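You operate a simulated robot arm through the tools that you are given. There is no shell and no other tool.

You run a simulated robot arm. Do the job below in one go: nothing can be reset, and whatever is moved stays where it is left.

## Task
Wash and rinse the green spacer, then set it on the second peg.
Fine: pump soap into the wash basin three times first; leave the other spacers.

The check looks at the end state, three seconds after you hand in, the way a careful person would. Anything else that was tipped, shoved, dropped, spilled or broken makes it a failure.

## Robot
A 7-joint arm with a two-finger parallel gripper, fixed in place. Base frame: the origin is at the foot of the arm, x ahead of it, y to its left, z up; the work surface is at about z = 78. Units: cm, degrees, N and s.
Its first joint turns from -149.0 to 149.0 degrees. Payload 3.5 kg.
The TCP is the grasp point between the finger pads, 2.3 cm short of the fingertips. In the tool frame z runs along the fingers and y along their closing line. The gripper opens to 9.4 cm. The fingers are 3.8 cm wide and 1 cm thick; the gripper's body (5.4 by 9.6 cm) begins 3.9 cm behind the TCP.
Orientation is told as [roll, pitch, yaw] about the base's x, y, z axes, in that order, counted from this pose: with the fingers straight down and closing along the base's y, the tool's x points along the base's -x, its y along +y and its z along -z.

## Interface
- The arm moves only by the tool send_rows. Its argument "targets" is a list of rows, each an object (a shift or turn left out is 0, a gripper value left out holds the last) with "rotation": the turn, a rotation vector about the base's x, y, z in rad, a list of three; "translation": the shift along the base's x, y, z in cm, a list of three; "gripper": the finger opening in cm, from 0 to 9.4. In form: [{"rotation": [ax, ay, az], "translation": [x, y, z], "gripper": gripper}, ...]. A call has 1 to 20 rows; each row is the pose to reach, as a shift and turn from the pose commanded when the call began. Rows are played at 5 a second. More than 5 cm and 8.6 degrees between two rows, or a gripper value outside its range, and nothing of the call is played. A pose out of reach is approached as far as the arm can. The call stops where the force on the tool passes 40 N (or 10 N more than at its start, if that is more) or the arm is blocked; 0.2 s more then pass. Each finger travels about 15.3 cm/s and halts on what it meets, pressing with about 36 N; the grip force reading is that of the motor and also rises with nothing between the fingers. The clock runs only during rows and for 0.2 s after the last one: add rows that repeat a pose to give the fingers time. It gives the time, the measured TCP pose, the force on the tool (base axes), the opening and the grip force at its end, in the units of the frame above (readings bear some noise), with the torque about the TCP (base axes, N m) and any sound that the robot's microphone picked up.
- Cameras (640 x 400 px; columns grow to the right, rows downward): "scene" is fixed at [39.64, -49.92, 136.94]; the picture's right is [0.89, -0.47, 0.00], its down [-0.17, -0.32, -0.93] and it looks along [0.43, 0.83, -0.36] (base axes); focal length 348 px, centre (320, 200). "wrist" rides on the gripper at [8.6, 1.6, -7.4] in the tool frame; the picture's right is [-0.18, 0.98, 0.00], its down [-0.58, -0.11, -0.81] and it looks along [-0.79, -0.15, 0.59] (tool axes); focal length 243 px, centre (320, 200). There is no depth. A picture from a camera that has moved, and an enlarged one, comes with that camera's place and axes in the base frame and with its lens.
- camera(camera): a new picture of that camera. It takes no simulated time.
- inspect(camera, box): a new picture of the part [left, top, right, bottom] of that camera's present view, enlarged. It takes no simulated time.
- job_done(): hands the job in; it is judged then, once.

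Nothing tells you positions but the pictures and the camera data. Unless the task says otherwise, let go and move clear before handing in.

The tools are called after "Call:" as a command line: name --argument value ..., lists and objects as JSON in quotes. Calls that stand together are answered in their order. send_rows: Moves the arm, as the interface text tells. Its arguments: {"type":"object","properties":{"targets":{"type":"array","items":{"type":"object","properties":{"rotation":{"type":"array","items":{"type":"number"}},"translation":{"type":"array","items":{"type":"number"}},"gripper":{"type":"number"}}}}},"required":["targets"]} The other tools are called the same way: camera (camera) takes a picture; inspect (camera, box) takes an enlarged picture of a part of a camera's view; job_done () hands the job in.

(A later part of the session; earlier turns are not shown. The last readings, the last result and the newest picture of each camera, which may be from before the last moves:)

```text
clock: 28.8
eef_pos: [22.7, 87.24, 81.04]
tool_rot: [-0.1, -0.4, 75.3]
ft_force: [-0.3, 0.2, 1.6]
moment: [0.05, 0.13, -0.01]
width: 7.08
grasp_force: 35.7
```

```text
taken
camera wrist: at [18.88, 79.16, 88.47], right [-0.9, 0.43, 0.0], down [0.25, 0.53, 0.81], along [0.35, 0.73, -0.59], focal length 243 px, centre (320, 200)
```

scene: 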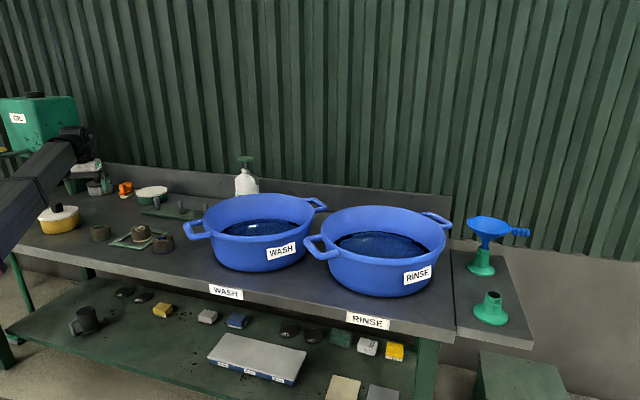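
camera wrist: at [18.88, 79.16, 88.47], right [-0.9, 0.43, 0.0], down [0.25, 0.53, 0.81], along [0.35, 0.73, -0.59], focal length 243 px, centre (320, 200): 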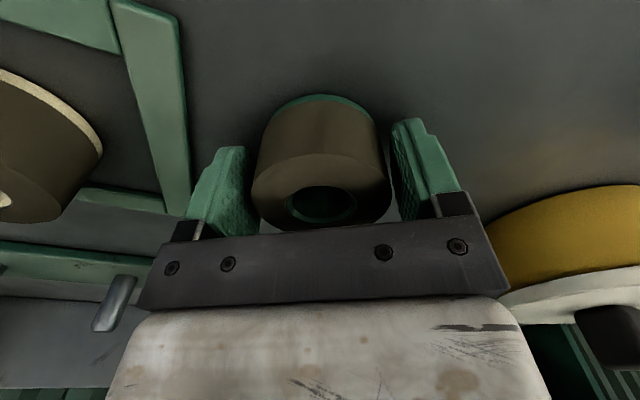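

The fingers stopped at 7.08 cm with full grip force, so they hold something; let me check closely that it's the spacer, held evenly.

Call:
inspect --camera "scene" --box '[60, 210, 140, 260]'

Call:
inspect --camera "wrist" --box '[200, 80, 440, 230]'

```text
8.00 times, centred on (100, 235) of scene
camera zoom: at [39.64, -49.92, 136.94], right [0.89, -0.47, 0.0], down [-0.17, -0.32, -0.93], along [0.43, 0.83, -0.36], focal length 2784 px, centre (2080, -80)
```

zoom: 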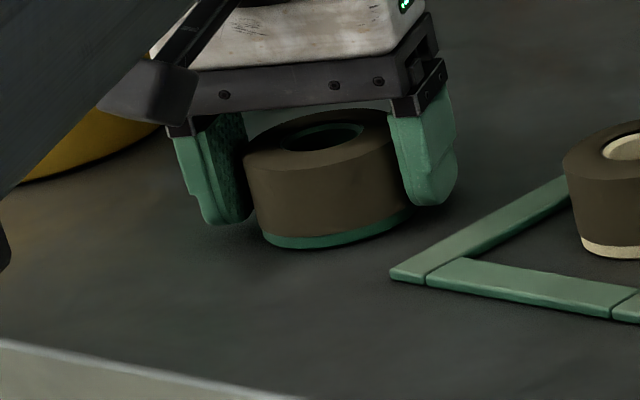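

```text
2.67 times, centred on (320, 155) of wrist
camera zoom: at [18.88, 79.16, 88.47], right [-0.9, 0.43, 0.0], down [0.25, 0.53, 0.81], along [0.35, 0.73, -0.59], focal length 647 px, centre (320, 320)
```

zoom: 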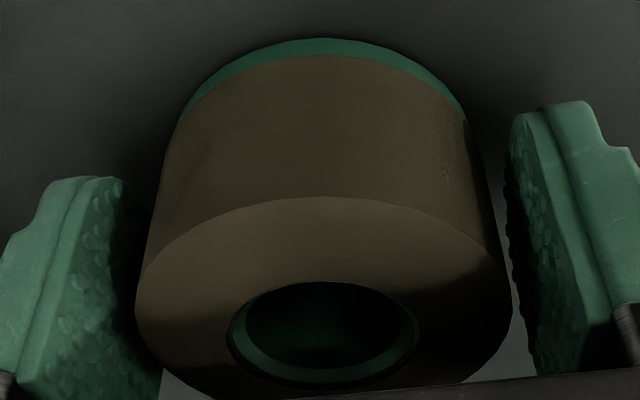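

It looks like the spacer is held between the pads. I lift a few centimetres to check it comes along.

Call:
send_rows --targets '[{"translation": [0, 0, 0.8], "gripper": 4}, {"translation": [0, 0, 2], "gripper": 4}, {"translation": [0, 0, 4], "gripper": 4}, {"translation": [0, 0, 4], "gripper": 4}]'

Call:
camera --camera "wrist"

Call:
inspect --camera "scene" --box '[30, 180, 158, 260]'

```text
clock: 29.8
eef_pos: [22.61, 87.1, 84.9]
tool_rot: [0.0, -0.4, 75.3]
ft_force: [-0.1, -0.4, -1.8]
moment: [-0.02, 0.0, -0.02]
width: 7.12
grasp_force: 35.9
```

```text
taken
camera wrist: at [18.83, 79.1, 92.38], right [-0.9, 0.43, 0.0], down [0.25, 0.53, 0.81], along [0.35, 0.73, -0.59], focal length 243 px, centre (320, 200)
```

wrist: 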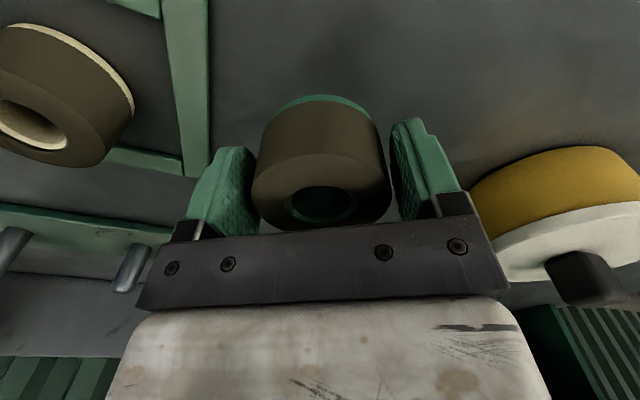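

```text
5.00 times, centred on (94, 220) of scene
camera zoom: at [39.64, -49.92, 136.94], right [0.89, -0.47, 0.0], down [-0.17, -0.32, -0.93], along [0.43, 0.83, -0.36], focal length 1740 px, centre (1450, 100)
```

zoom: 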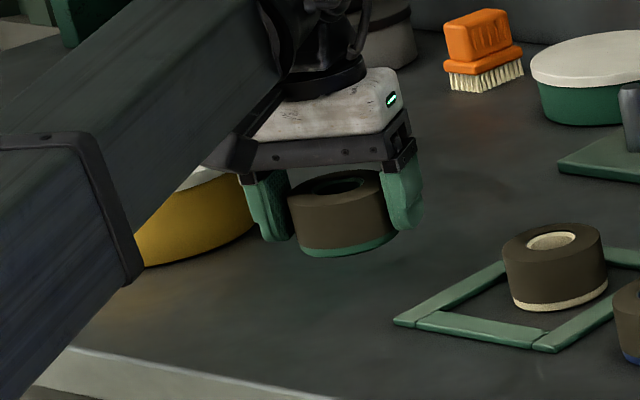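

The spacer is held level and its two neighbours are untouched. I carry it up and around at about 87 cm radius to above the middle of the wash basin.

Call:
send_rows --targets '[{"translation": [0.3, -0.7, 3.9], "gripper": 4}, {"translation": [1.3, -1.2, 8.4], "gripper": 4}, {"translation": [3.3, -2.2, 12.4], "rotation": [0, 0, -0.05], "gripper": 4}, {"translation": [6.8, -3.7, 14.9], "rotation": [0, 0, -0.1], "gripper": 4}, {"translation": [10.8, -5.7, 15.9], "rotation": [0, 0, -0.15], "gripper": 4}, {"translation": [14.8, -7.7, 15.9], "rotation": [0, 0, -0.2], "gripper": 4}, {"translation": [18.8, -10.2, 15.9], "rotation": [0, 0, -0.25], "gripper": 4}, {"translation": [22.8, -12.7, 15.9], "rotation": [0, 0, -0.3], "gripper": 4}, {"translation": [26.8, -15.4, 15.9], "rotation": [0, 0, -0.35], "gripper": 4}, {"translation": [30.5, -18.2, 15.9], "rotation": [0, 0, -0.4], "gripper": 4}, {"translation": [34.1, -21.2, 15.9], "rotation": [0, 0, -0.46], "gripper": 4}, {"translation": [37.5, -24.2, 15.9], "rotation": [0, 0, -0.52], "gripper": 4}, {"translation": [40.7, -27.6, 15.9], "rotation": [0, 0, -0.58], "gripper": 4}, {"translation": [43.8, -31, 15.9], "rotation": [0, 0, -0.63], "gripper": 4}, {"translation": [46.8, -34.4, 15.9], "rotation": [0, 0, -0.67], "gripper": 4}, {"translation": [48.8, -34.7, 15.4], "rotation": [0, 0, -0.67], "gripper": 4}, {"translation": [48.8, -34.7, 15.4], "rotation": [0, 0, -0.67], "gripper": 4}]'

Call:
camera --camera "wrist"

Call:
camera --camera "scene"

```text
clock: 33.4
eef_pos: [71.49, 52.51, 100.23]
tool_rot: [-0.2, -0.4, 37.1]
ft_force: [0.3, 0.3, -2.6]
moment: [0.04, 0.01, 0.03]
width: 7.07
grasp_force: 35.8
```

```text
taken
camera wrist: at [63.69, 48.63, 107.72], right [-0.44, 0.9, 0.0], down [0.53, 0.26, 0.81], along [0.73, 0.36, -0.59], focal length 243 px, centre (320, 200)
```

wrist: 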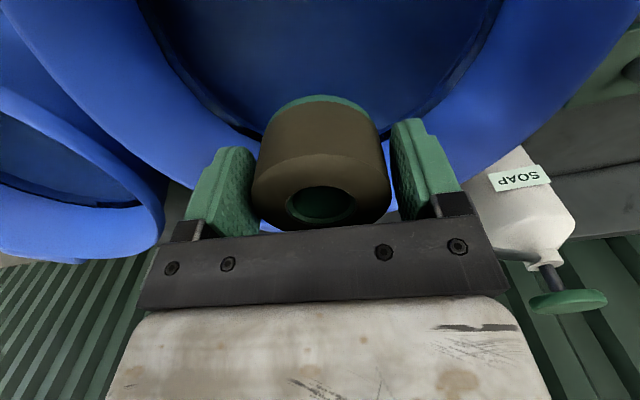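

```text
taken
```

scene: 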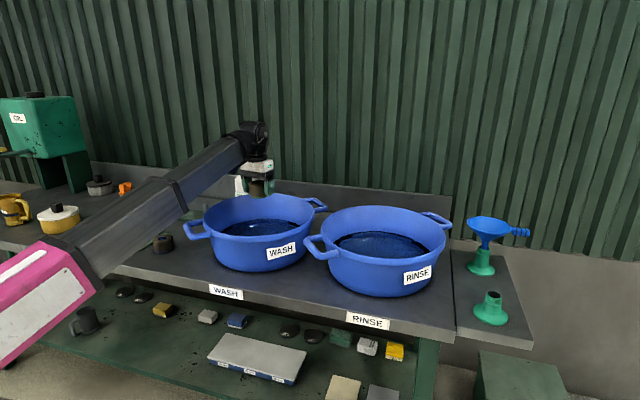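

The spacer is over the wash basin. I'll zoom in to check the position against the rim before lowering.

Call:
inspect --camera "scene" --box '[140, 110, 340, 280]'

Call:
inspect --camera "wrist" --box '[0, 0, 640, 260]'

```text
2.35 times, centred on (240, 195) of scene
camera zoom: at [39.64, -49.92, 136.94], right [0.89, -0.47, 0.0], down [-0.17, -0.32, -0.93], along [0.43, 0.83, -0.36], focal length 819 px, centre (508, 212)
```

zoom: 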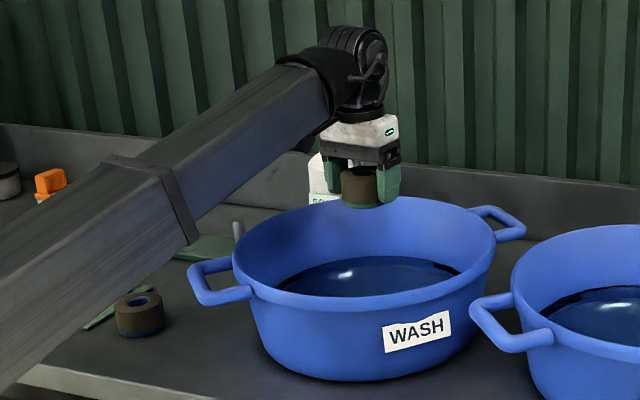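

```text
1.00 times, centred on (320, 130) of wrist (not enlarged: the box is as wide or as high as the picture)
camera zoom: at [63.69, 48.63, 107.72], right [-0.44, 0.9, 0.0], down [0.53, 0.26, 0.81], along [0.73, 0.36, -0.59], focal length 243 px, centre (320, 270)
```

zoom: 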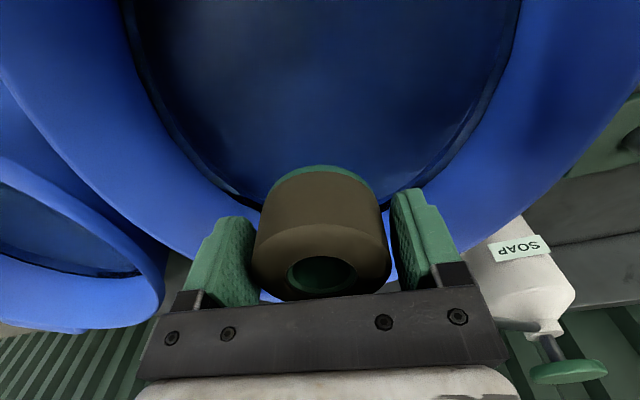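

The basin's centre fits at about (72, 53), water ring radius about 15.5, so I'm centred. I lower partway and check clearances of hand and forearm to the rim.

Call:
send_rows --targets '[{"translation": [0.5, 0.4, -3], "gripper": 4}, {"translation": [1, 0.8, -6], "gripper": 4}, {"translation": [1, 0.8, -9], "gripper": 4}, {"translation": [1, 0.8, -12], "gripper": 4}, {"translation": [1, 0.8, -12], "gripper": 4}]'

Call:
inspect --camera "scene" --box '[140, 110, 340, 280]'

Call:
camera --camera "wrist"

```text
clock: 34.6
eef_pos: [72.49, 53.19, 88.3]
tool_rot: [0.0, -0.5, 36.8]
ft_force: [-0.5, -0.2, -1.0]
moment: [-0.04, 0.02, 0.05]
width: 7.09
grasp_force: 36.3
```

```text
2.35 times, centred on (240, 195) of scene
camera zoom: at [39.64, -49.92, 136.94], right [0.89, -0.47, 0.0], down [-0.17, -0.32, -0.93], along [0.43, 0.83, -0.36], focal length 819 px, centre (508, 212)
```

zoom: 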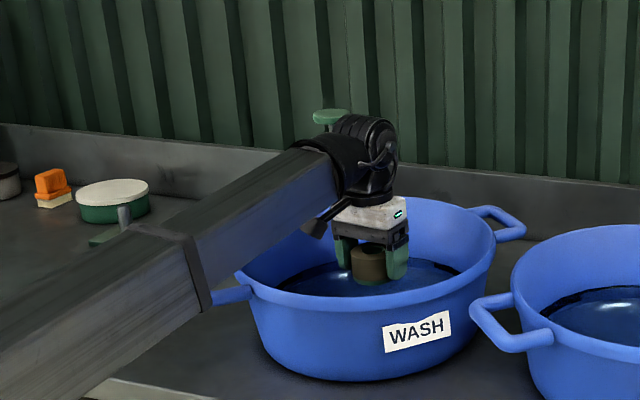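

```text
taken
camera wrist: at [64.53, 49.33, 95.77], right [-0.44, 0.9, 0.0], down [0.52, 0.26, 0.81], along [0.73, 0.36, -0.59], focal length 243 px, centre (320, 200)
```

wrist: 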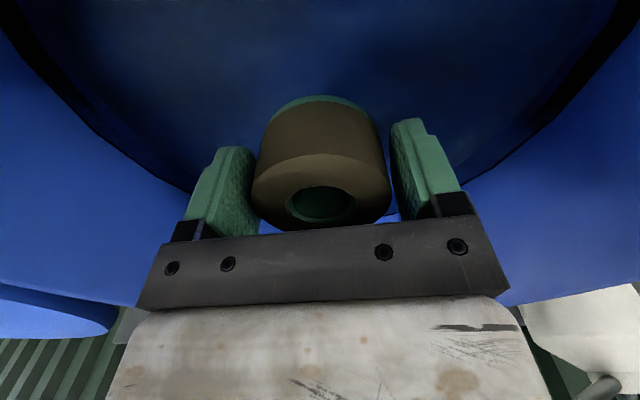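

Clearances look fine (forearm about 9 cm above the near rim now). I continue down gently into the water, watching force.

Call:
send_rows --targets '[{"translation": [0, 0, -1], "gripper": 4}, {"translation": [0, 0, -2], "gripper": 4}, {"translation": [0, 0, -3], "gripper": 4}, {"translation": [0, 0, -3.8], "gripper": 4}, {"translation": [0, 0, -4.4], "gripper": 4}, {"translation": [0, 0, -4.8], "gripper": 4}, {"translation": [0, 0, -4.8], "gripper": 4}]'

Call:
inspect --camera "scene" --box '[180, 160, 340, 270]'

Call:
camera --camera "wrist"

```text
clock: 36.2
eef_pos: [72.4, 53.38, 83.71]
tool_rot: [-0.1, -0.5, 36.9]
ft_force: [-0.2, -0.2, -2.0]
moment: [-0.01, 0.0, 0.0]
width: 7.11
grasp_force: 35.7
```

```text
3.64 times, centred on (260, 215) of scene
camera zoom: at [39.64, -49.92, 136.94], right [0.89, -0.47, 0.0], down [-0.17, -0.32, -0.93], along [0.43, 0.83, -0.36], focal length 1266 px, centre (538, 146)
```

zoom: 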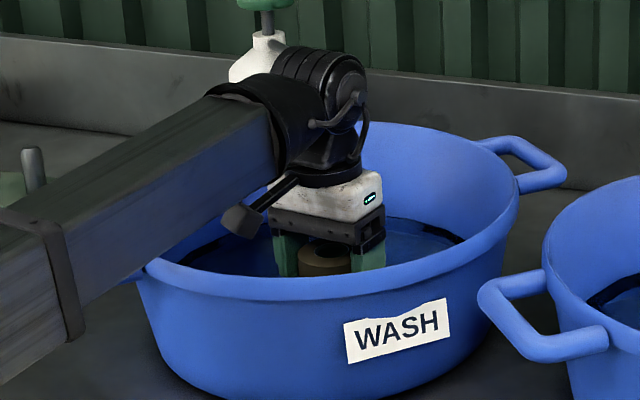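

```text
taken
camera wrist: at [64.48, 49.43, 91.01], right [-0.44, 0.9, 0.0], down [0.52, 0.26, 0.81], along [0.73, 0.36, -0.59], focal length 243 px, centre (320, 200)
```

wrist: 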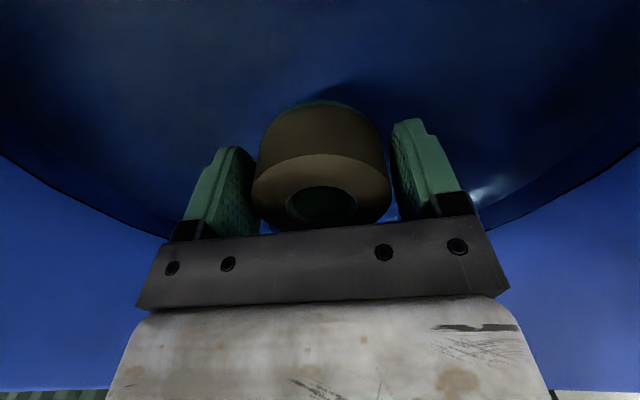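

The spacer's lower part is entering the water. I'll zoom in to see the waterline on it.

Call:
inspect --camera "wrist" --box '[200, 80, 440, 230]'

Call:
inspect --camera "scene" --box '[230, 200, 310, 250]'

```text
2.67 times, centred on (320, 155) of wrist
camera zoom: at [64.48, 49.43, 91.01], right [-0.44, 0.9, 0.0], down [0.52, 0.26, 0.81], along [0.73, 0.36, -0.59], focal length 647 px, centre (320, 320)
```

zoom: 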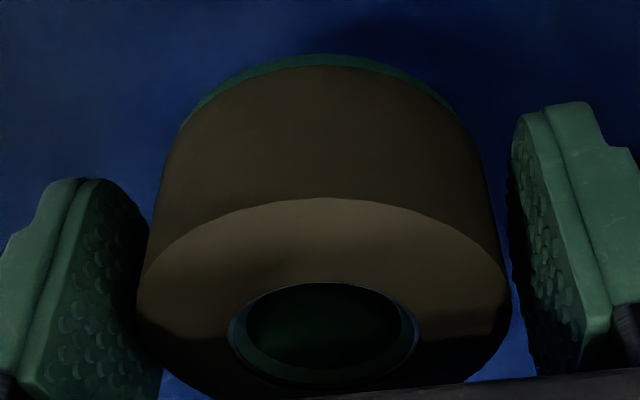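

```text
8.00 times, centred on (270, 225) of scene
camera zoom: at [39.64, -49.92, 136.94], right [0.89, -0.47, 0.0], down [-0.17, -0.32, -0.93], along [0.43, 0.83, -0.36], focal length 2784 px, centre (720, 0)
```

zoom: 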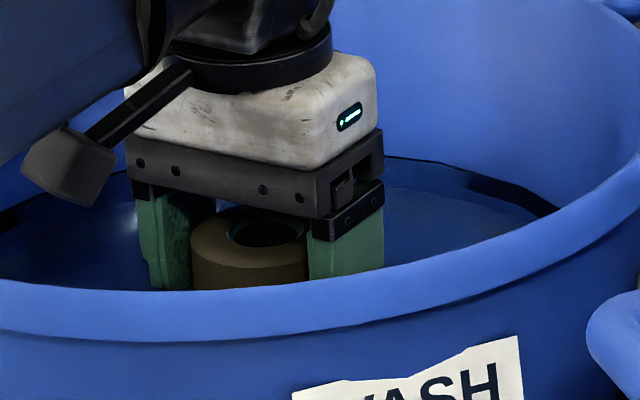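

Only the very bottom seems to be at the waterline. I continue down in small steps, looking for floor contact through the force.

Call:
send_rows --targets '[{"translation": [0, 0, -0.3], "gripper": 4}, {"translation": [0, 0, -0.6], "gripper": 4}, {"translation": [0, 0, -0.9], "gripper": 4}, {"translation": [0, 0, -1.1], "gripper": 4}, {"translation": [0, 0, -1.1], "gripper": 4}]'

Call:
inspect --camera "wrist" --box '[200, 80, 440, 230]'

Call:
inspect --camera "scene" --box '[230, 200, 310, 250]'

```text
clock: 37.4
eef_pos: [72.36, 53.32, 82.57]
tool_rot: [-0.1, -0.4, 36.9]
ft_force: [0.4, 0.1, -1.1]
moment: [0.04, 0.03, 0.0]
width: 7.09
grasp_force: 35.7
```

```text
2.67 times, centred on (320, 155) of wrist
camera zoom: at [64.48, 49.36, 89.97], right [-0.44, 0.9, 0.0], down [0.52, 0.26, 0.81], along [0.73, 0.36, -0.59], focal length 647 px, centre (320, 320)
```

zoom: 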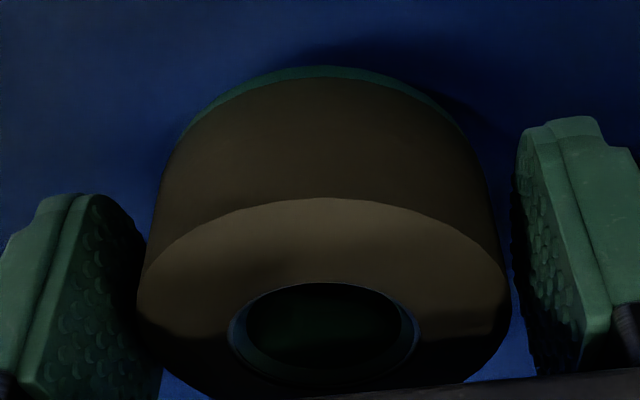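

```text
8.00 times, centred on (270, 225) of scene
camera zoom: at [39.64, -49.92, 136.94], right [0.89, -0.47, 0.0], down [-0.17, -0.32, -0.93], along [0.43, 0.83, -0.36], focal length 2784 px, centre (720, 0)
```

zoom: 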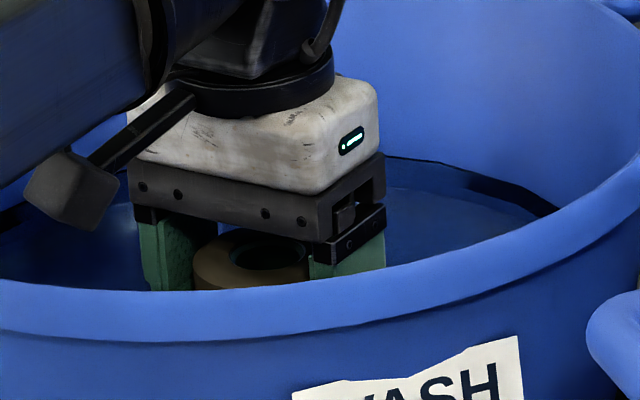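

Still no floor contact and the water line is around z 82. I keep lowering in fine steps to find the floor.

Call:
send_rows --targets '[{"translation": [0, 0, -0.2], "gripper": 4}, {"translation": [0, 0, -0.4], "gripper": 4}, {"translation": [0, 0, -0.6], "gripper": 4}, {"translation": [0, 0, -0.8], "gripper": 4}, {"translation": [0, 0, -0.8], "gripper": 4}]'

Call:
inspect --camera "wrist" --box '[200, 80, 440, 230]'

Call:
inspect --camera "scene" --box '[180, 160, 340, 270]'

```text
clock: 38.6
eef_pos: [72.36, 53.28, 81.75]
tool_rot: [-0.1, -0.4, 36.9]
ft_force: [-0.6, 0.1, -1.5]
moment: [0.05, 0.0, -0.01]
width: 7.1
grasp_force: 36.8
```

```text
2.67 times, centred on (320, 155) of wrist
camera zoom: at [64.51, 49.42, 89.09], right [-0.44, 0.9, 0.0], down [0.52, 0.26, 0.81], along [0.73, 0.36, -0.59], focal length 647 px, centre (320, 320)
```

zoom: 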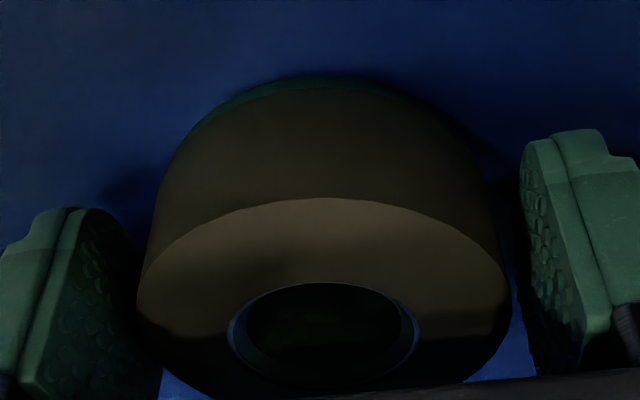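

```text
3.64 times, centred on (260, 215) of scene
camera zoom: at [39.64, -49.92, 136.94], right [0.89, -0.47, 0.0], down [-0.17, -0.32, -0.93], along [0.43, 0.83, -0.36], focal length 1266 px, centre (538, 146)
```

zoom: 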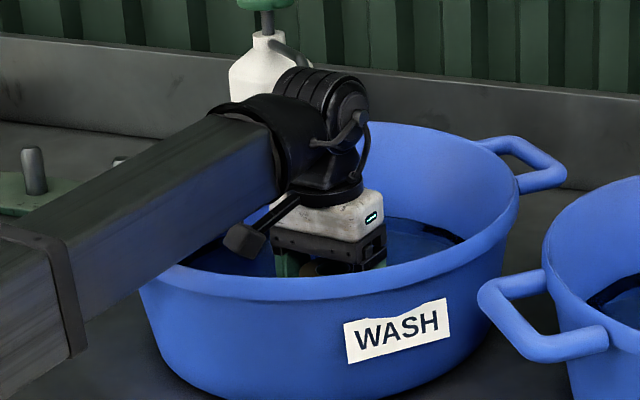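

No contact yet; beam still clears the rim by about 3 cm. A little further.

Call:
send_rows --targets '[{"translation": [0, 0, -0.15], "gripper": 4}, {"translation": [0, 0, -0.3], "gripper": 4}, {"translation": [0, 0, -0.45], "gripper": 4}, {"translation": [0, 0, -0.45], "gripper": 4}]'

Call:
inspect --camera "wrist" --box '[200, 80, 440, 230]'

```text
clock: 39.4
eef_pos: [72.31, 53.48, 81.63]
tool_rot: [-0.1, -0.6, 36.9]
ft_force: [-2.2, -1.4, 12.1]
moment: [0.13, 0.34, 0.07]
width: 7.09
grasp_force: 36.0
stopped in row 4: the force on the tool passed its limit at 44 N (the readings are from after the stop); the commanded pose is now the measured one
```

```text
2.67 times, centred on (320, 155) of wrist
camera zoom: at [64.49, 49.39, 89.02], right [-0.44, 0.9, 0.0], down [0.52, 0.26, 0.81], along [0.73, 0.36, -0.58], focal length 647 px, centre (320, 320)
```

zoom: 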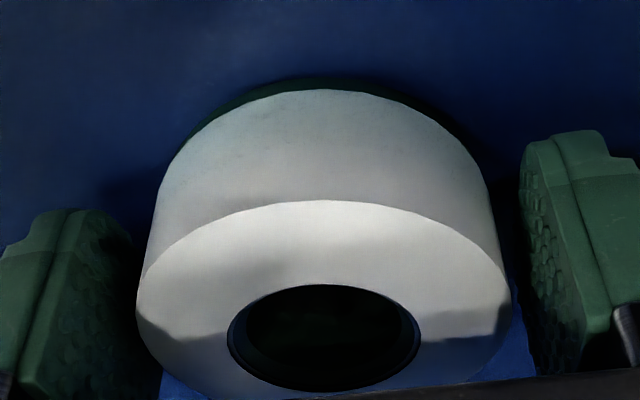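

The spacer has turned white with suds, so the washing is taking effect; the floor touches at TCP z about 81.6. I ease off the floor and swish it gently for a few more seconds.

Call:
send_rows --targets '[{"translation": [0, 0, 0.3], "gripper": 4}, {"translation": [0.5, 0, 0.3], "gripper": 4}, {"translation": [1, 0.3, 0.3], "gripper": 4}, {"translation": [1, 0.8, 0.3], "gripper": 4}, {"translation": [0.6, 1.2, 0.3], "gripper": 4}, {"translation": [0, 1.2, 0.3], "gripper": 4}, {"translation": [-0.5, 0.8, 0.3], "gripper": 4}, {"translation": [-0.5, 0.3, 0.3], "gripper": 4}, {"translation": [0, 0, 0.3], "gripper": 4}, {"translation": [0.5, 0, 0.3], "gripper": 4}, {"translation": [1, 0.3, 0.3], "gripper": 4}, {"translation": [1, 0.8, 0.3], "gripper": 4}, {"translation": [0.6, 1.2, 0.3], "gripper": 4}, {"translation": [0, 1.2, 0.3], "gripper": 4}, {"translation": [0, 0.6, 0.3], "gripper": 4}, {"translation": [0, 0, 0.3], "gripper": 4}]'

Call:
camera --camera "wrist"

Call:
camera --camera "scene"

```text
clock: 42.8
eef_pos: [72.5, 53.44, 81.86]
tool_rot: [0.0, -0.6, 36.9]
ft_force: [0.5, 0.1, -2.2]
moment: [0.01, -0.02, 0.05]
width: 7.09
grasp_force: 35.7
```

```text
taken
camera wrist: at [64.51, 49.51, 89.2], right [-0.44, 0.9, 0.0], down [0.52, 0.26, 0.81], along [0.73, 0.36, -0.58], focal length 243 px, centre (320, 200)
```

wrist: 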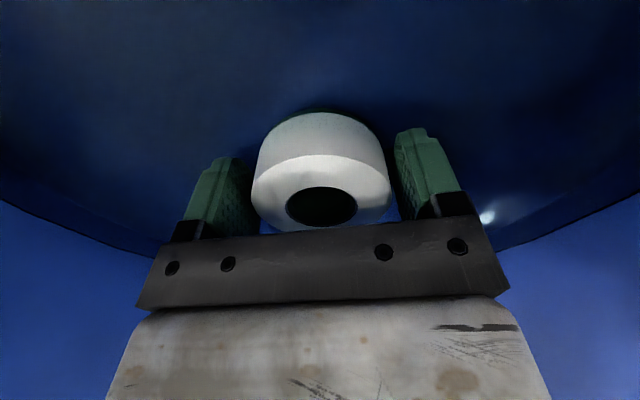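

```text
taken
```

scene: 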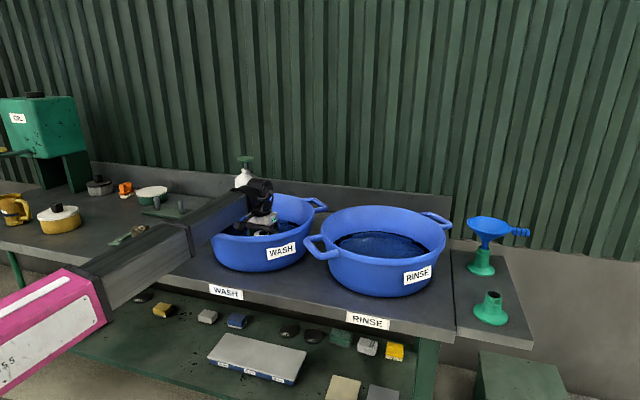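

The spacer is evenly lathered. I lift it slowly above the basin and let it drain there for a moment.

Call:
send_rows --targets '[{"translation": [0, 0, 0.7], "gripper": 4}, {"translation": [0, 0, 1.6], "gripper": 4}, {"translation": [0, 0, 2.6], "gripper": 4}, {"translation": [0, 0, 4], "gripper": 4}, {"translation": [0, 0, 6], "gripper": 4}, {"translation": [0, 0, 8.5], "gripper": 4}, {"translation": [0, 0, 11.5], "gripper": 4}, {"translation": [0, 0, 15], "gripper": 4}, {"translation": [0, 0, 18], "gripper": 4}, {"translation": [0, 0, 19], "gripper": 4}, {"translation": [0, 0, 19], "gripper": 4}, {"translation": [0, 0, 19], "gripper": 4}, {"translation": [0, 0, 19], "gripper": 4}, {"translation": [0, 0, 19], "gripper": 4}, {"translation": [0, 0, 19], "gripper": 4}]'

Call:
camera --camera "wrist"

Call:
inspect --camera "scene" --box '[180, 120, 380, 280]'

```text
clock: 46.0
eef_pos: [72.6, 53.29, 100.84]
tool_rot: [-0.2, -0.6, 37.0]
ft_force: [0.1, -0.3, -1.3]
moment: [0.0, -0.01, -0.01]
width: 7.11
grasp_force: 36.2
```

```text
taken
camera wrist: at [64.7, 49.37, 108.21], right [-0.44, 0.9, 0.0], down [0.52, 0.26, 0.81], along [0.73, 0.36, -0.58], focal length 243 px, centre (320, 200)
```

wrist: 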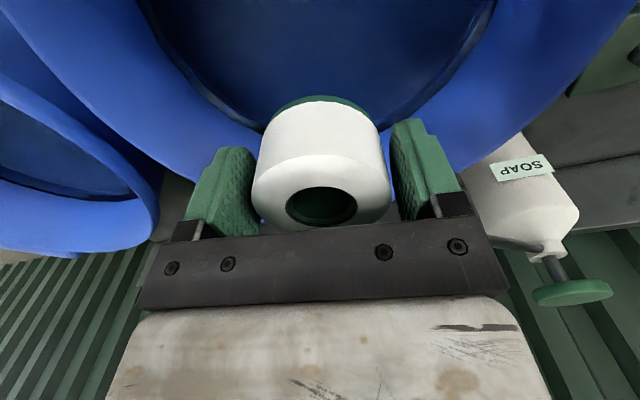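

```text
2.50 times, centred on (280, 200) of scene
camera zoom: at [39.64, -49.92, 136.94], right [0.89, -0.47, 0.0], down [-0.17, -0.32, -0.93], along [0.43, 0.83, -0.36], focal length 870 px, centre (420, 200)
```

zoom: 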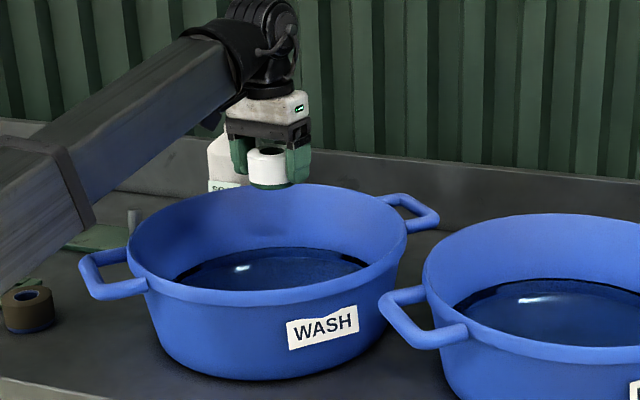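

Washed: the spacer is clean white with suds and its green band. I carry it across to above the rinse basin.

Call:
send_rows --targets '[{"translation": [2.7, -3.0, 0], "rotation": [0, 0, -0.04], "gripper": 4}, {"translation": [5.6, -6.2, 0], "rotation": [0, 0, -0.08], "gripper": 4}, {"translation": [8.5, -9.4, 0], "rotation": [0, 0, -0.13], "gripper": 4}, {"translation": [11.4, -12.6, 0], "rotation": [0, 0, -0.18], "gripper": 4}, {"translation": [14.3, -15.8, 0], "rotation": [0, 0, -0.23], "gripper": 4}, {"translation": [17.2, -19, 0], "rotation": [0, 0, -0.28], "gripper": 4}, {"translation": [20.1, -22.2, 0], "rotation": [0, 0, -0.33], "gripper": 4}, {"translation": [23, -25.4, 0], "rotation": [0, 0, -0.37], "gripper": 4}, {"translation": [25.5, -28.5, 0], "rotation": [0, 0, -0.4], "gripper": 4}, {"translation": [26.7, -29.5, 0], "rotation": [0, 0, -0.4], "gripper": 4}, {"translation": [26.7, -29.5, 0], "rotation": [0, 0, -0.4], "gripper": 4}]'

Call:
camera --camera "wrist"

Call:
camera --camera "scene"

```text
clock: 48.4
eef_pos: [99.22, 23.84, 100.72]
tool_rot: [-0.1, -0.6, 14.0]
ft_force: [-0.1, 1.2, -1.0]
moment: [-0.02, 0.02, 0.02]
width: 7.1
grasp_force: 36.3
```

```text
taken
camera wrist: at [90.34, 23.32, 108.18], right [-0.06, 1.0, 0.0], down [0.58, 0.03, 0.81], along [0.81, 0.05, -0.58], focal length 243 px, centre (320, 200)
```

wrist: 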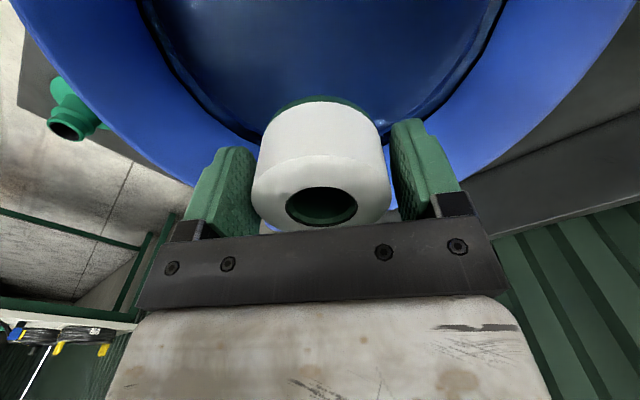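

```text
taken
```

scene: 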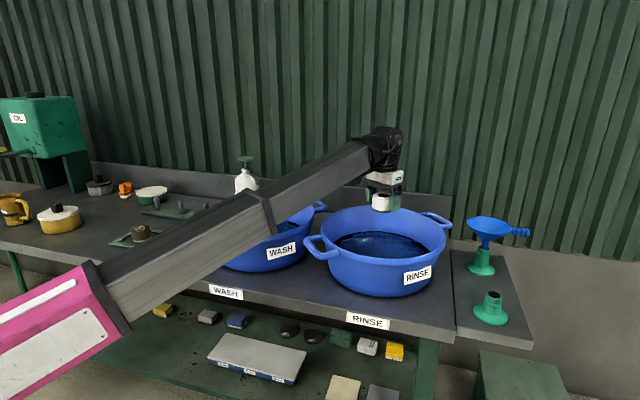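

The position over the rinse basin is centred just as it was over the wash basin. I lower partway and verify reach and clearance.

Call:
send_rows --targets '[{"translation": [0, 0, -3], "gripper": 4}, {"translation": [0, 0, -6], "gripper": 4}, {"translation": [0, 0, -9], "gripper": 4}, {"translation": [0, 0, -12], "gripper": 4}, {"translation": [0, 0, -12], "gripper": 4}]'

Call:
inspect --camera "scene" --box '[200, 120, 480, 310]'

Call:
camera --camera "wrist"

```text
clock: 49.6
eef_pos: [99.06, 23.92, 88.81]
tool_rot: [-0.1, -0.5, 13.9]
ft_force: [0.1, 0.3, -2.5]
moment: [0.01, 0.0, 0.01]
width: 7.08
grasp_force: 36.1
```

```text
2.11 times, centred on (340, 215) of scene
camera zoom: at [39.64, -49.92, 136.94], right [0.89, -0.47, 0.0], down [-0.17, -0.32, -0.93], along [0.43, 0.83, -0.36], focal length 733 px, centre (278, 168)
```

zoom: 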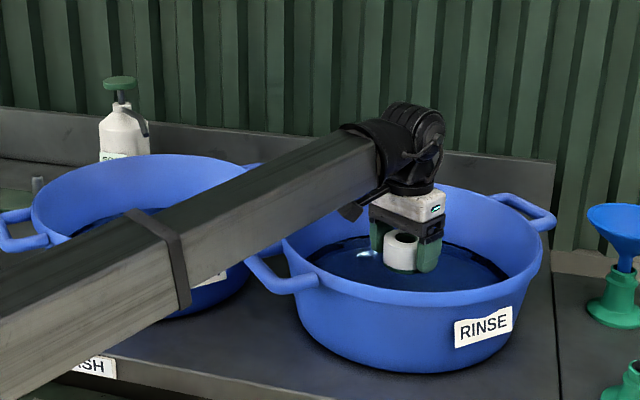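

```text
taken
camera wrist: at [90.36, 23.38, 96.23], right [-0.06, 1.0, 0.0], down [0.58, 0.03, 0.81], along [0.81, 0.05, -0.58], focal length 243 px, centre (320, 200)
```

wrist: 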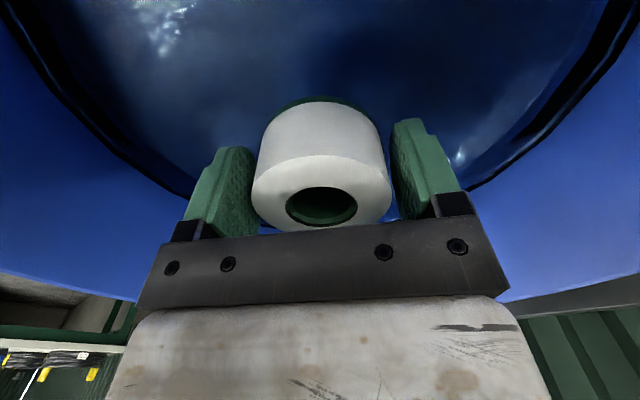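

The beam has room, but the near rim is the tightest spot. I shift about 2 cm inward and go down a bit more, then recheck.

Call:
send_rows --targets '[{"translation": [-1, -0.25, -1], "gripper": 4}, {"translation": [-2, -0.5, -2], "gripper": 4}, {"translation": [-2, -0.5, -3], "gripper": 4}, {"translation": [-2, -0.5, -4], "gripper": 4}, {"translation": [-2, -0.5, -4], "gripper": 4}]'

Call:
inspect --camera "scene" --box '[290, 160, 450, 280]'

Call:
camera --camera "wrist"

```text
clock: 50.8
eef_pos: [97.22, 23.44, 84.65]
tool_rot: [0.0, -0.6, 13.9]
ft_force: [-0.3, 0.1, -1.5]
moment: [-0.03, -0.01, 0.03]
width: 7.07
grasp_force: 35.7
```

```text
3.33 times, centred on (370, 220) of scene
camera zoom: at [39.64, -49.92, 136.94], right [0.89, -0.47, 0.0], down [-0.17, -0.32, -0.93], along [0.43, 0.83, -0.36], focal length 1160 px, centre (153, 133)
```

zoom: 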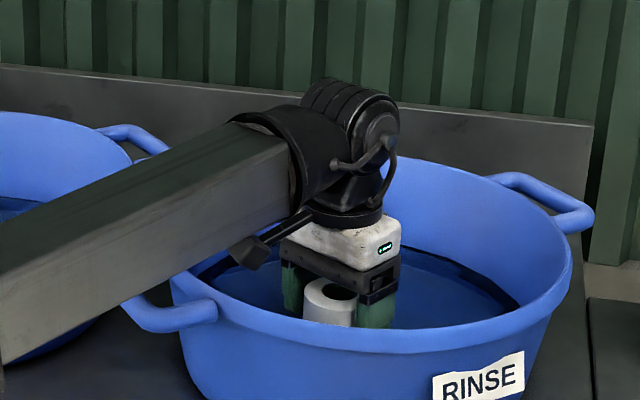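

```text
taken
camera wrist: at [88.39, 22.85, 92.09], right [-0.06, 1.0, 0.0], down [0.58, 0.03, 0.81], along [0.81, 0.05, -0.58], focal length 243 px, centre (320, 200)
```

wrist: 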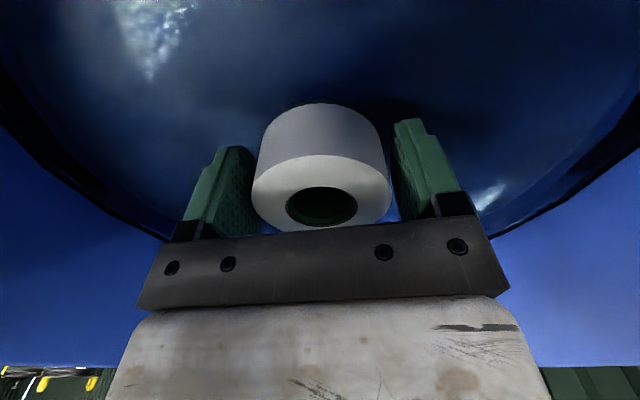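

Clearance is fine (beam about 5–6 cm above the rim). I lower the remaining distance, staying just off the floor, and hold.

Call:
send_rows --targets '[{"translation": [0, 0, -0.6], "gripper": 4}, {"translation": [0, 0, -1.2], "gripper": 4}, {"translation": [0, 0, -1.8], "gripper": 4}, {"translation": [0, 0, -2.3], "gripper": 4}, {"translation": [0, 0, -2.7], "gripper": 4}, {"translation": [0, 0, -2.9], "gripper": 4}, {"translation": [0, 0, -2.9], "gripper": 4}, {"translation": [0, 0, -2.9], "gripper": 4}]'

Call:
camera --camera "wrist"

Call:
inspect --camera "scene" --box '[290, 160, 450, 280]'

```text
clock: 52.6
eef_pos: [97.21, 23.52, 81.97]
tool_rot: [-0.1, -0.6, 14.1]
ft_force: [-0.6, 0.3, -1.7]
moment: [0.03, 0.03, 0.04]
width: 7.07
grasp_force: 35.6
```

```text
taken
camera wrist: at [88.32, 22.87, 89.28], right [-0.06, 1.0, 0.0], down [0.58, 0.03, 0.81], along [0.81, 0.05, -0.58], focal length 243 px, centre (320, 200)
```

wrist: 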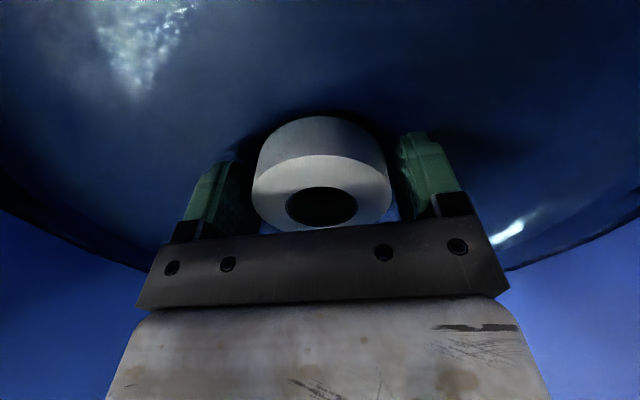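

```text
3.33 times, centred on (370, 220) of scene
camera zoom: at [39.64, -49.92, 136.94], right [0.89, -0.47, 0.0], down [-0.17, -0.32, -0.93], along [0.43, 0.83, -0.36], focal length 1160 px, centre (153, 133)
```

zoom: 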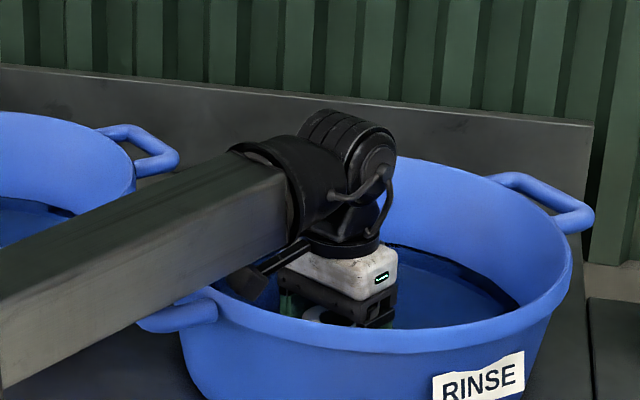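

It's immersed and clear of the floor and rim. I swish it gently for several seconds.

Call:
send_rows --targets '[{"translation": [0.4, 0.3, 0], "gripper": 4}, {"translation": [0.8, 0.6, 0], "gripper": 4}, {"translation": [1.0, 0, 0], "gripper": 4}, {"translation": [0.8, -0.6, 0], "gripper": 4}, {"translation": [0.3, -0.6, 0], "gripper": 4}, {"translation": [0, 0, 0], "gripper": 4}, {"translation": [0.4, 0.5, 0], "gripper": 4}, {"translation": [0.8, 0.6, 0], "gripper": 4}, {"translation": [1.0, 0, 0], "gripper": 4}, {"translation": [0.8, -0.6, 0], "gripper": 4}, {"translation": [0.3, -0.6, 0], "gripper": 4}, {"translation": [0, 0, 0], "gripper": 4}, {"translation": [0.4, 0.5, 0], "gripper": 4}, {"translation": [0.8, 0.6, 0], "gripper": 4}, {"translation": [1.0, 0, 0], "gripper": 4}, {"translation": [0.8, -0.6, 0], "gripper": 4}, {"translation": [0.3, -0.6, 0], "gripper": 4}, {"translation": [0, 0, 0], "gripper": 4}, {"translation": [0, 0, 0], "gripper": 4}]'

Call:
camera --camera "wrist"

```text
clock: 56.6
eef_pos: [97.14, 23.41, 81.86]
tool_rot: [-0.1, -0.6, 14.0]
ft_force: [-0.8, -0.2, -1.6]
moment: [0.01, 0.01, -0.02]
width: 7.11
grasp_force: 36.6
```

```text
taken
camera wrist: at [88.32, 22.9, 89.32], right [-0.06, 1.0, 0.0], down [0.58, 0.03, 0.81], along [0.81, 0.05, -0.58], focal length 243 px, centre (320, 200)
```

wrist: 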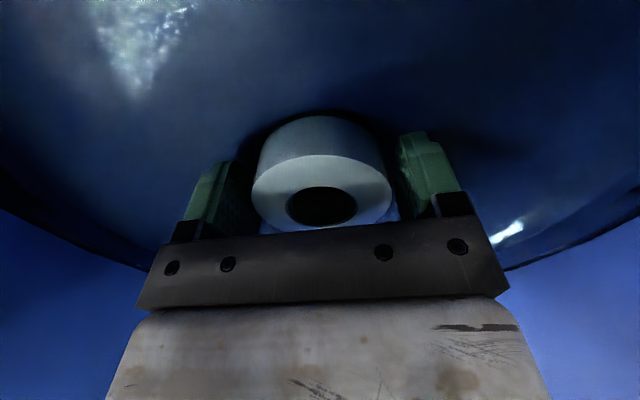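

I'll zoom in to see whether the suds are gone.

Call:
inspect --camera "wrist" --box '[200, 80, 440, 230]'

```text
2.67 times, centred on (320, 155) of wrist
camera zoom: at [88.32, 22.9, 89.32], right [-0.06, 1.0, 0.0], down [0.58, 0.03, 0.81], along [0.81, 0.05, -0.58], focal length 647 px, centre (320, 320)
```

zoom: 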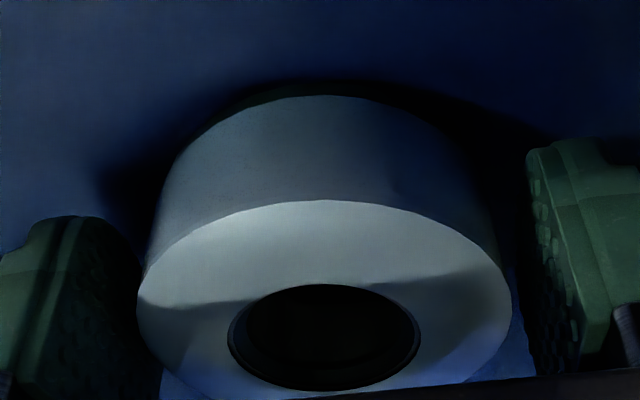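

It looks slightly different now (no frothy white). I lift it out slowly above the rinse basin and look in better light.

Call:
send_rows --targets '[{"translation": [0, 0, 0.7], "gripper": 4}, {"translation": [0, 0, 1.6], "gripper": 4}, {"translation": [0, 0, 2.6], "gripper": 4}, {"translation": [0, 0, 4], "gripper": 4}, {"translation": [0, 0, 6], "gripper": 4}, {"translation": [0, 0, 8.5], "gripper": 4}, {"translation": [0, 0, 11.5], "gripper": 4}, {"translation": [0, 0, 15], "gripper": 4}, {"translation": [0, 0, 18], "gripper": 4}, {"translation": [0, 0, 19], "gripper": 4}, {"translation": [0, 0, 19], "gripper": 4}, {"translation": [0, 0, 19], "gripper": 4}, {"translation": [0, 0, 19], "gripper": 4}]'

Call:
camera --camera "wrist"

Call:
inspect --camera "scene" --box '[320, 130, 440, 230]'

Call:
inspect --camera "wrist" --box '[200, 80, 440, 230]'

```text
clock: 59.4
eef_pos: [97.21, 23.3, 100.95]
tool_rot: [-0.1, -0.6, 14.0]
ft_force: [-0.1, 0.3, -1.9]
moment: [0.02, -0.02, -0.01]
width: 7.1
grasp_force: 35.5
```

```text
taken
camera wrist: at [88.41, 22.78, 108.42], right [-0.06, 1.0, 0.0], down [0.58, 0.03, 0.81], along [0.81, 0.05, -0.58], focal length 243 px, centre (320, 200)
```

wrist: 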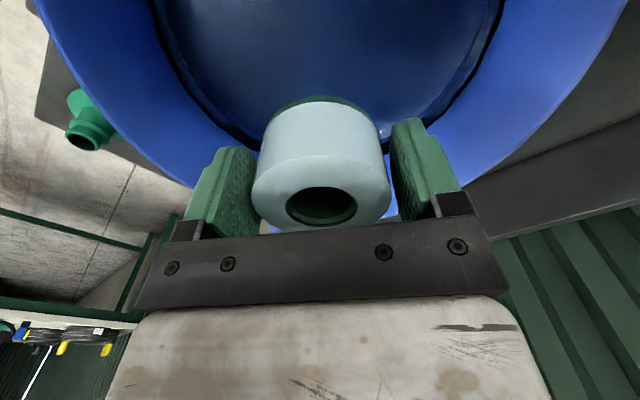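

```text
4.00 times, centred on (380, 180) of scene
camera zoom: at [39.64, -49.92, 136.94], right [0.89, -0.47, 0.0], down [-0.17, -0.32, -0.93], along [0.43, 0.83, -0.36], focal length 1392 px, centre (80, 280)
```

zoom: 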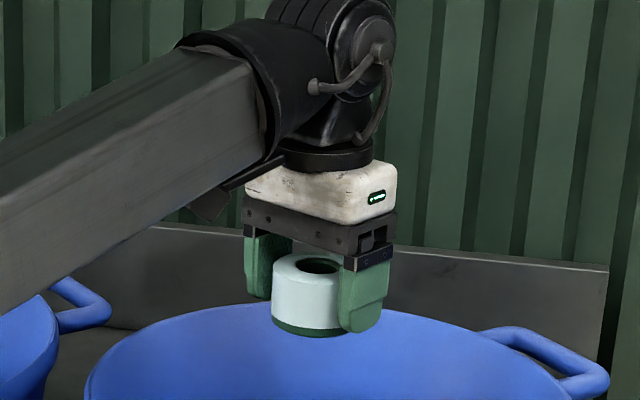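

```text
2.67 times, centred on (320, 155) of wrist
camera zoom: at [88.41, 22.78, 108.42], right [-0.06, 1.0, 0.0], down [0.58, 0.03, 0.81], along [0.81, 0.05, -0.58], focal length 647 px, centre (320, 320)
```

zoom: 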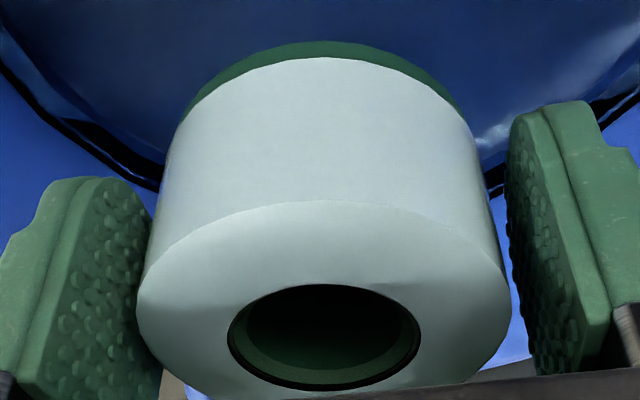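

Rinsed: the spacer is now clean pale with no froth. I carry it around the same arc toward the peg board, above everything, watching for the pump.

Call:
send_rows --targets '[{"translation": [-2.9, 3.9, 0], "rotation": [0, 0, 0.05], "gripper": 4}, {"translation": [-6.2, 7.6, 0], "rotation": [0, 0, 0.1], "gripper": 4}, {"translation": [-9.6, 11.2, 0], "rotation": [0, 0, 0.15], "gripper": 4}, {"translation": [-13, 14.8, 0], "rotation": [0, 0, 0.2], "gripper": 4}, {"translation": [-16.4, 18.4, 0], "rotation": [0, 0, 0.26], "gripper": 4}, {"translation": [-19.8, 22, 0], "rotation": [0, 0, 0.32], "gripper": 4}, {"translation": [-23.2, 25.6, 0], "rotation": [0, 0, 0.38], "gripper": 4}, {"translation": [-26.7, 29.1, 0], "rotation": [0, 0, 0.44], "gripper": 4}, {"translation": [-30.2, 32.6, 0], "rotation": [0, 0, 0.5], "gripper": 4}, {"translation": [-33.7, 36.1, 0], "rotation": [0, 0, 0.56], "gripper": 4}, {"translation": [-37.2, 39.6, 0], "rotation": [0, 0, 0.62], "gripper": 4}, {"translation": [-40.7, 43.0, 0], "rotation": [0, 0, 0.68], "gripper": 4}, {"translation": [-44.2, 46.4, 0], "rotation": [0, 0, 0.74], "gripper": 4}, {"translation": [-46.8, 50.5, 0], "rotation": [0, 0, 0.8], "gripper": 4}, {"translation": [-46.8, 50.5, 0], "rotation": [0, 0, 0.8], "gripper": 4}]'

Call:
camera --camera "wrist"

Call:
camera --camera "scene"

```text
clock: 62.6
eef_pos: [50.14, 74.04, 101.12]
tool_rot: [-0.1, -0.5, 59.9]
ft_force: [-0.4, 0.1, -2.1]
moment: [-0.02, -0.01, 0.0]
width: 7.06
grasp_force: 36.3
```

```text
taken
camera wrist: at [44.4, 67.25, 108.55], right [-0.76, 0.65, 0.0], down [0.38, 0.44, 0.81], along [0.53, 0.62, -0.58], focal length 243 px, centre (320, 200)
```

wrist: 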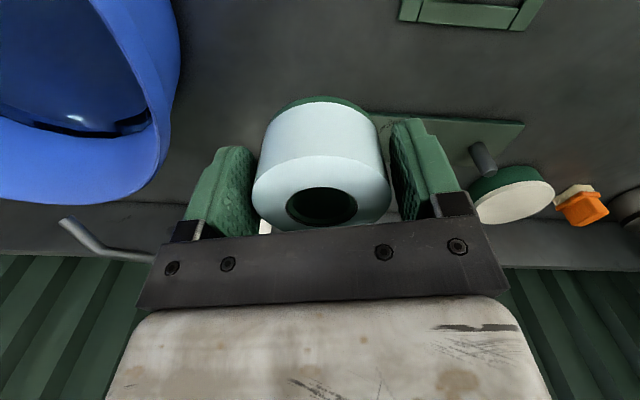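

```text
taken
```

scene: 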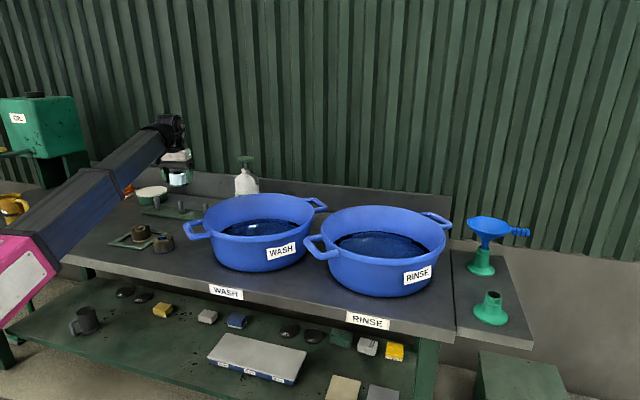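

All is clear. I move outward to hover over the middle peg at z about 101.

Call:
send_rows --targets '[{"translation": [0.2, 4.5, 0], "gripper": 4}, {"translation": [0.4, 9, 0], "gripper": 4}, {"translation": [0.6, 13.5, 0], "gripper": 4}, {"translation": [0.7, 17.5, 0], "rotation": [0, 0, 0.02], "gripper": 4}, {"translation": [0.8, 20.5, 0], "rotation": [0, 0, 0.04], "gripper": 4}, {"translation": [0.8, 21.4, 0], "rotation": [0, 0, 0.04], "gripper": 4}, {"translation": [0.8, 21.4, 0], "rotation": [0, 0, 0.04], "gripper": 4}]'

Call:
camera --camera "wrist"

Call:
inspect --camera "scene" --box '[110, 120, 250, 230]'

```text
clock: 64.2
eef_pos: [51.11, 95.46, 100.95]
tool_rot: [-0.1, -0.6, 62.2]
ft_force: [0.1, 0.0, -1.5]
moment: [0.01, 0.01, -0.02]
width: 7.08
grasp_force: 36.0
```

```text
taken
camera wrist: at [45.64, 88.38, 108.29], right [-0.78, 0.62, 0.0], down [0.36, 0.46, 0.81], along [0.5, 0.64, -0.58], focal length 243 px, centre (320, 200)
```

wrist: 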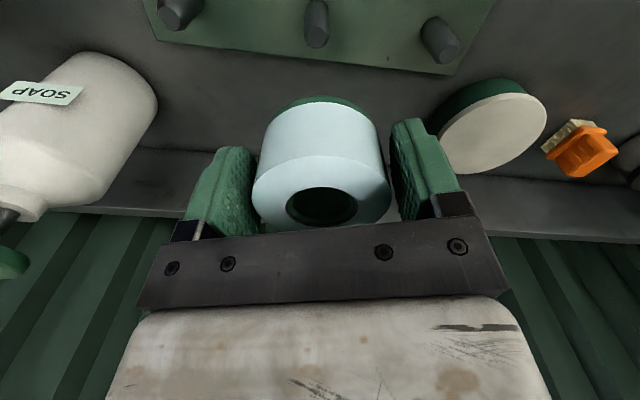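

```text
3.64 times, centred on (180, 175) of scene
camera zoom: at [39.64, -49.92, 136.94], right [0.89, -0.47, 0.0], down [-0.17, -0.32, -0.93], along [0.43, 0.83, -0.36], focal length 1266 px, centre (829, 291)
```

zoom: 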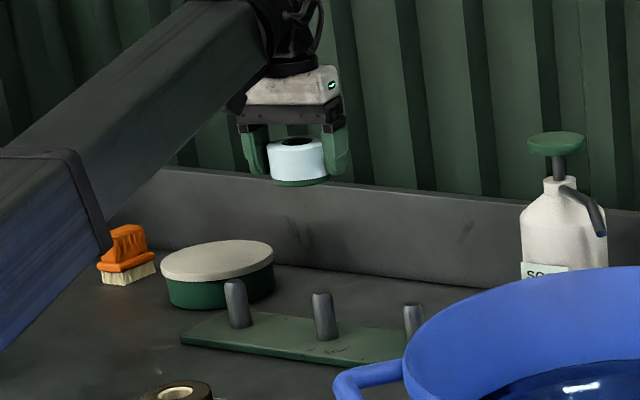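

Reach is fine here and the middle peg shows right above the spacer in the wrist view. I'll zoom to measure its offset precisely.

Call:
inspect --camera "wrist" --box '[240, 0, 400, 100]'

Call:
inspect --camera "wrist" --box '[240, 140, 400, 240]'

```text
4.00 times, centred on (320, 50) of wrist
camera zoom: at [45.64, 88.38, 108.29], right [-0.78, 0.62, 0.0], down [0.36, 0.46, 0.81], along [0.5, 0.64, -0.58], focal length 970 px, centre (320, 800)
```

zoom: 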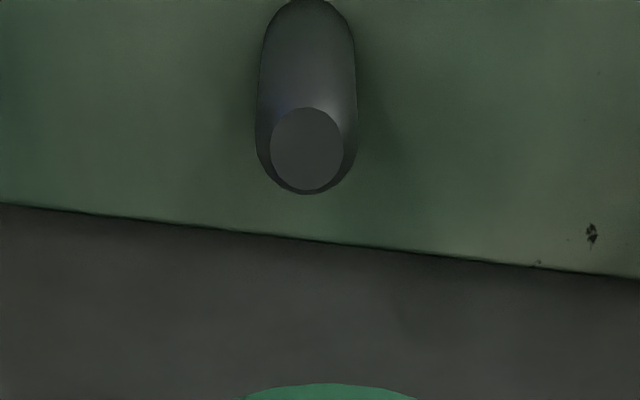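

```text
4.00 times, centred on (320, 190) of wrist
camera zoom: at [45.64, 88.38, 108.29], right [-0.78, 0.62, 0.0], down [0.36, 0.46, 0.81], along [0.5, 0.64, -0.58], focal length 970 px, centre (320, 240)
```

zoom: 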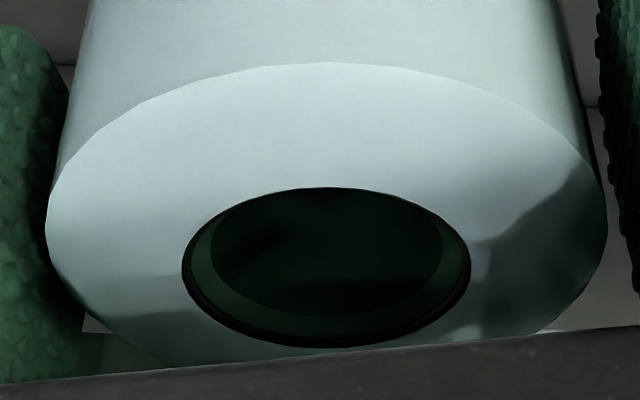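

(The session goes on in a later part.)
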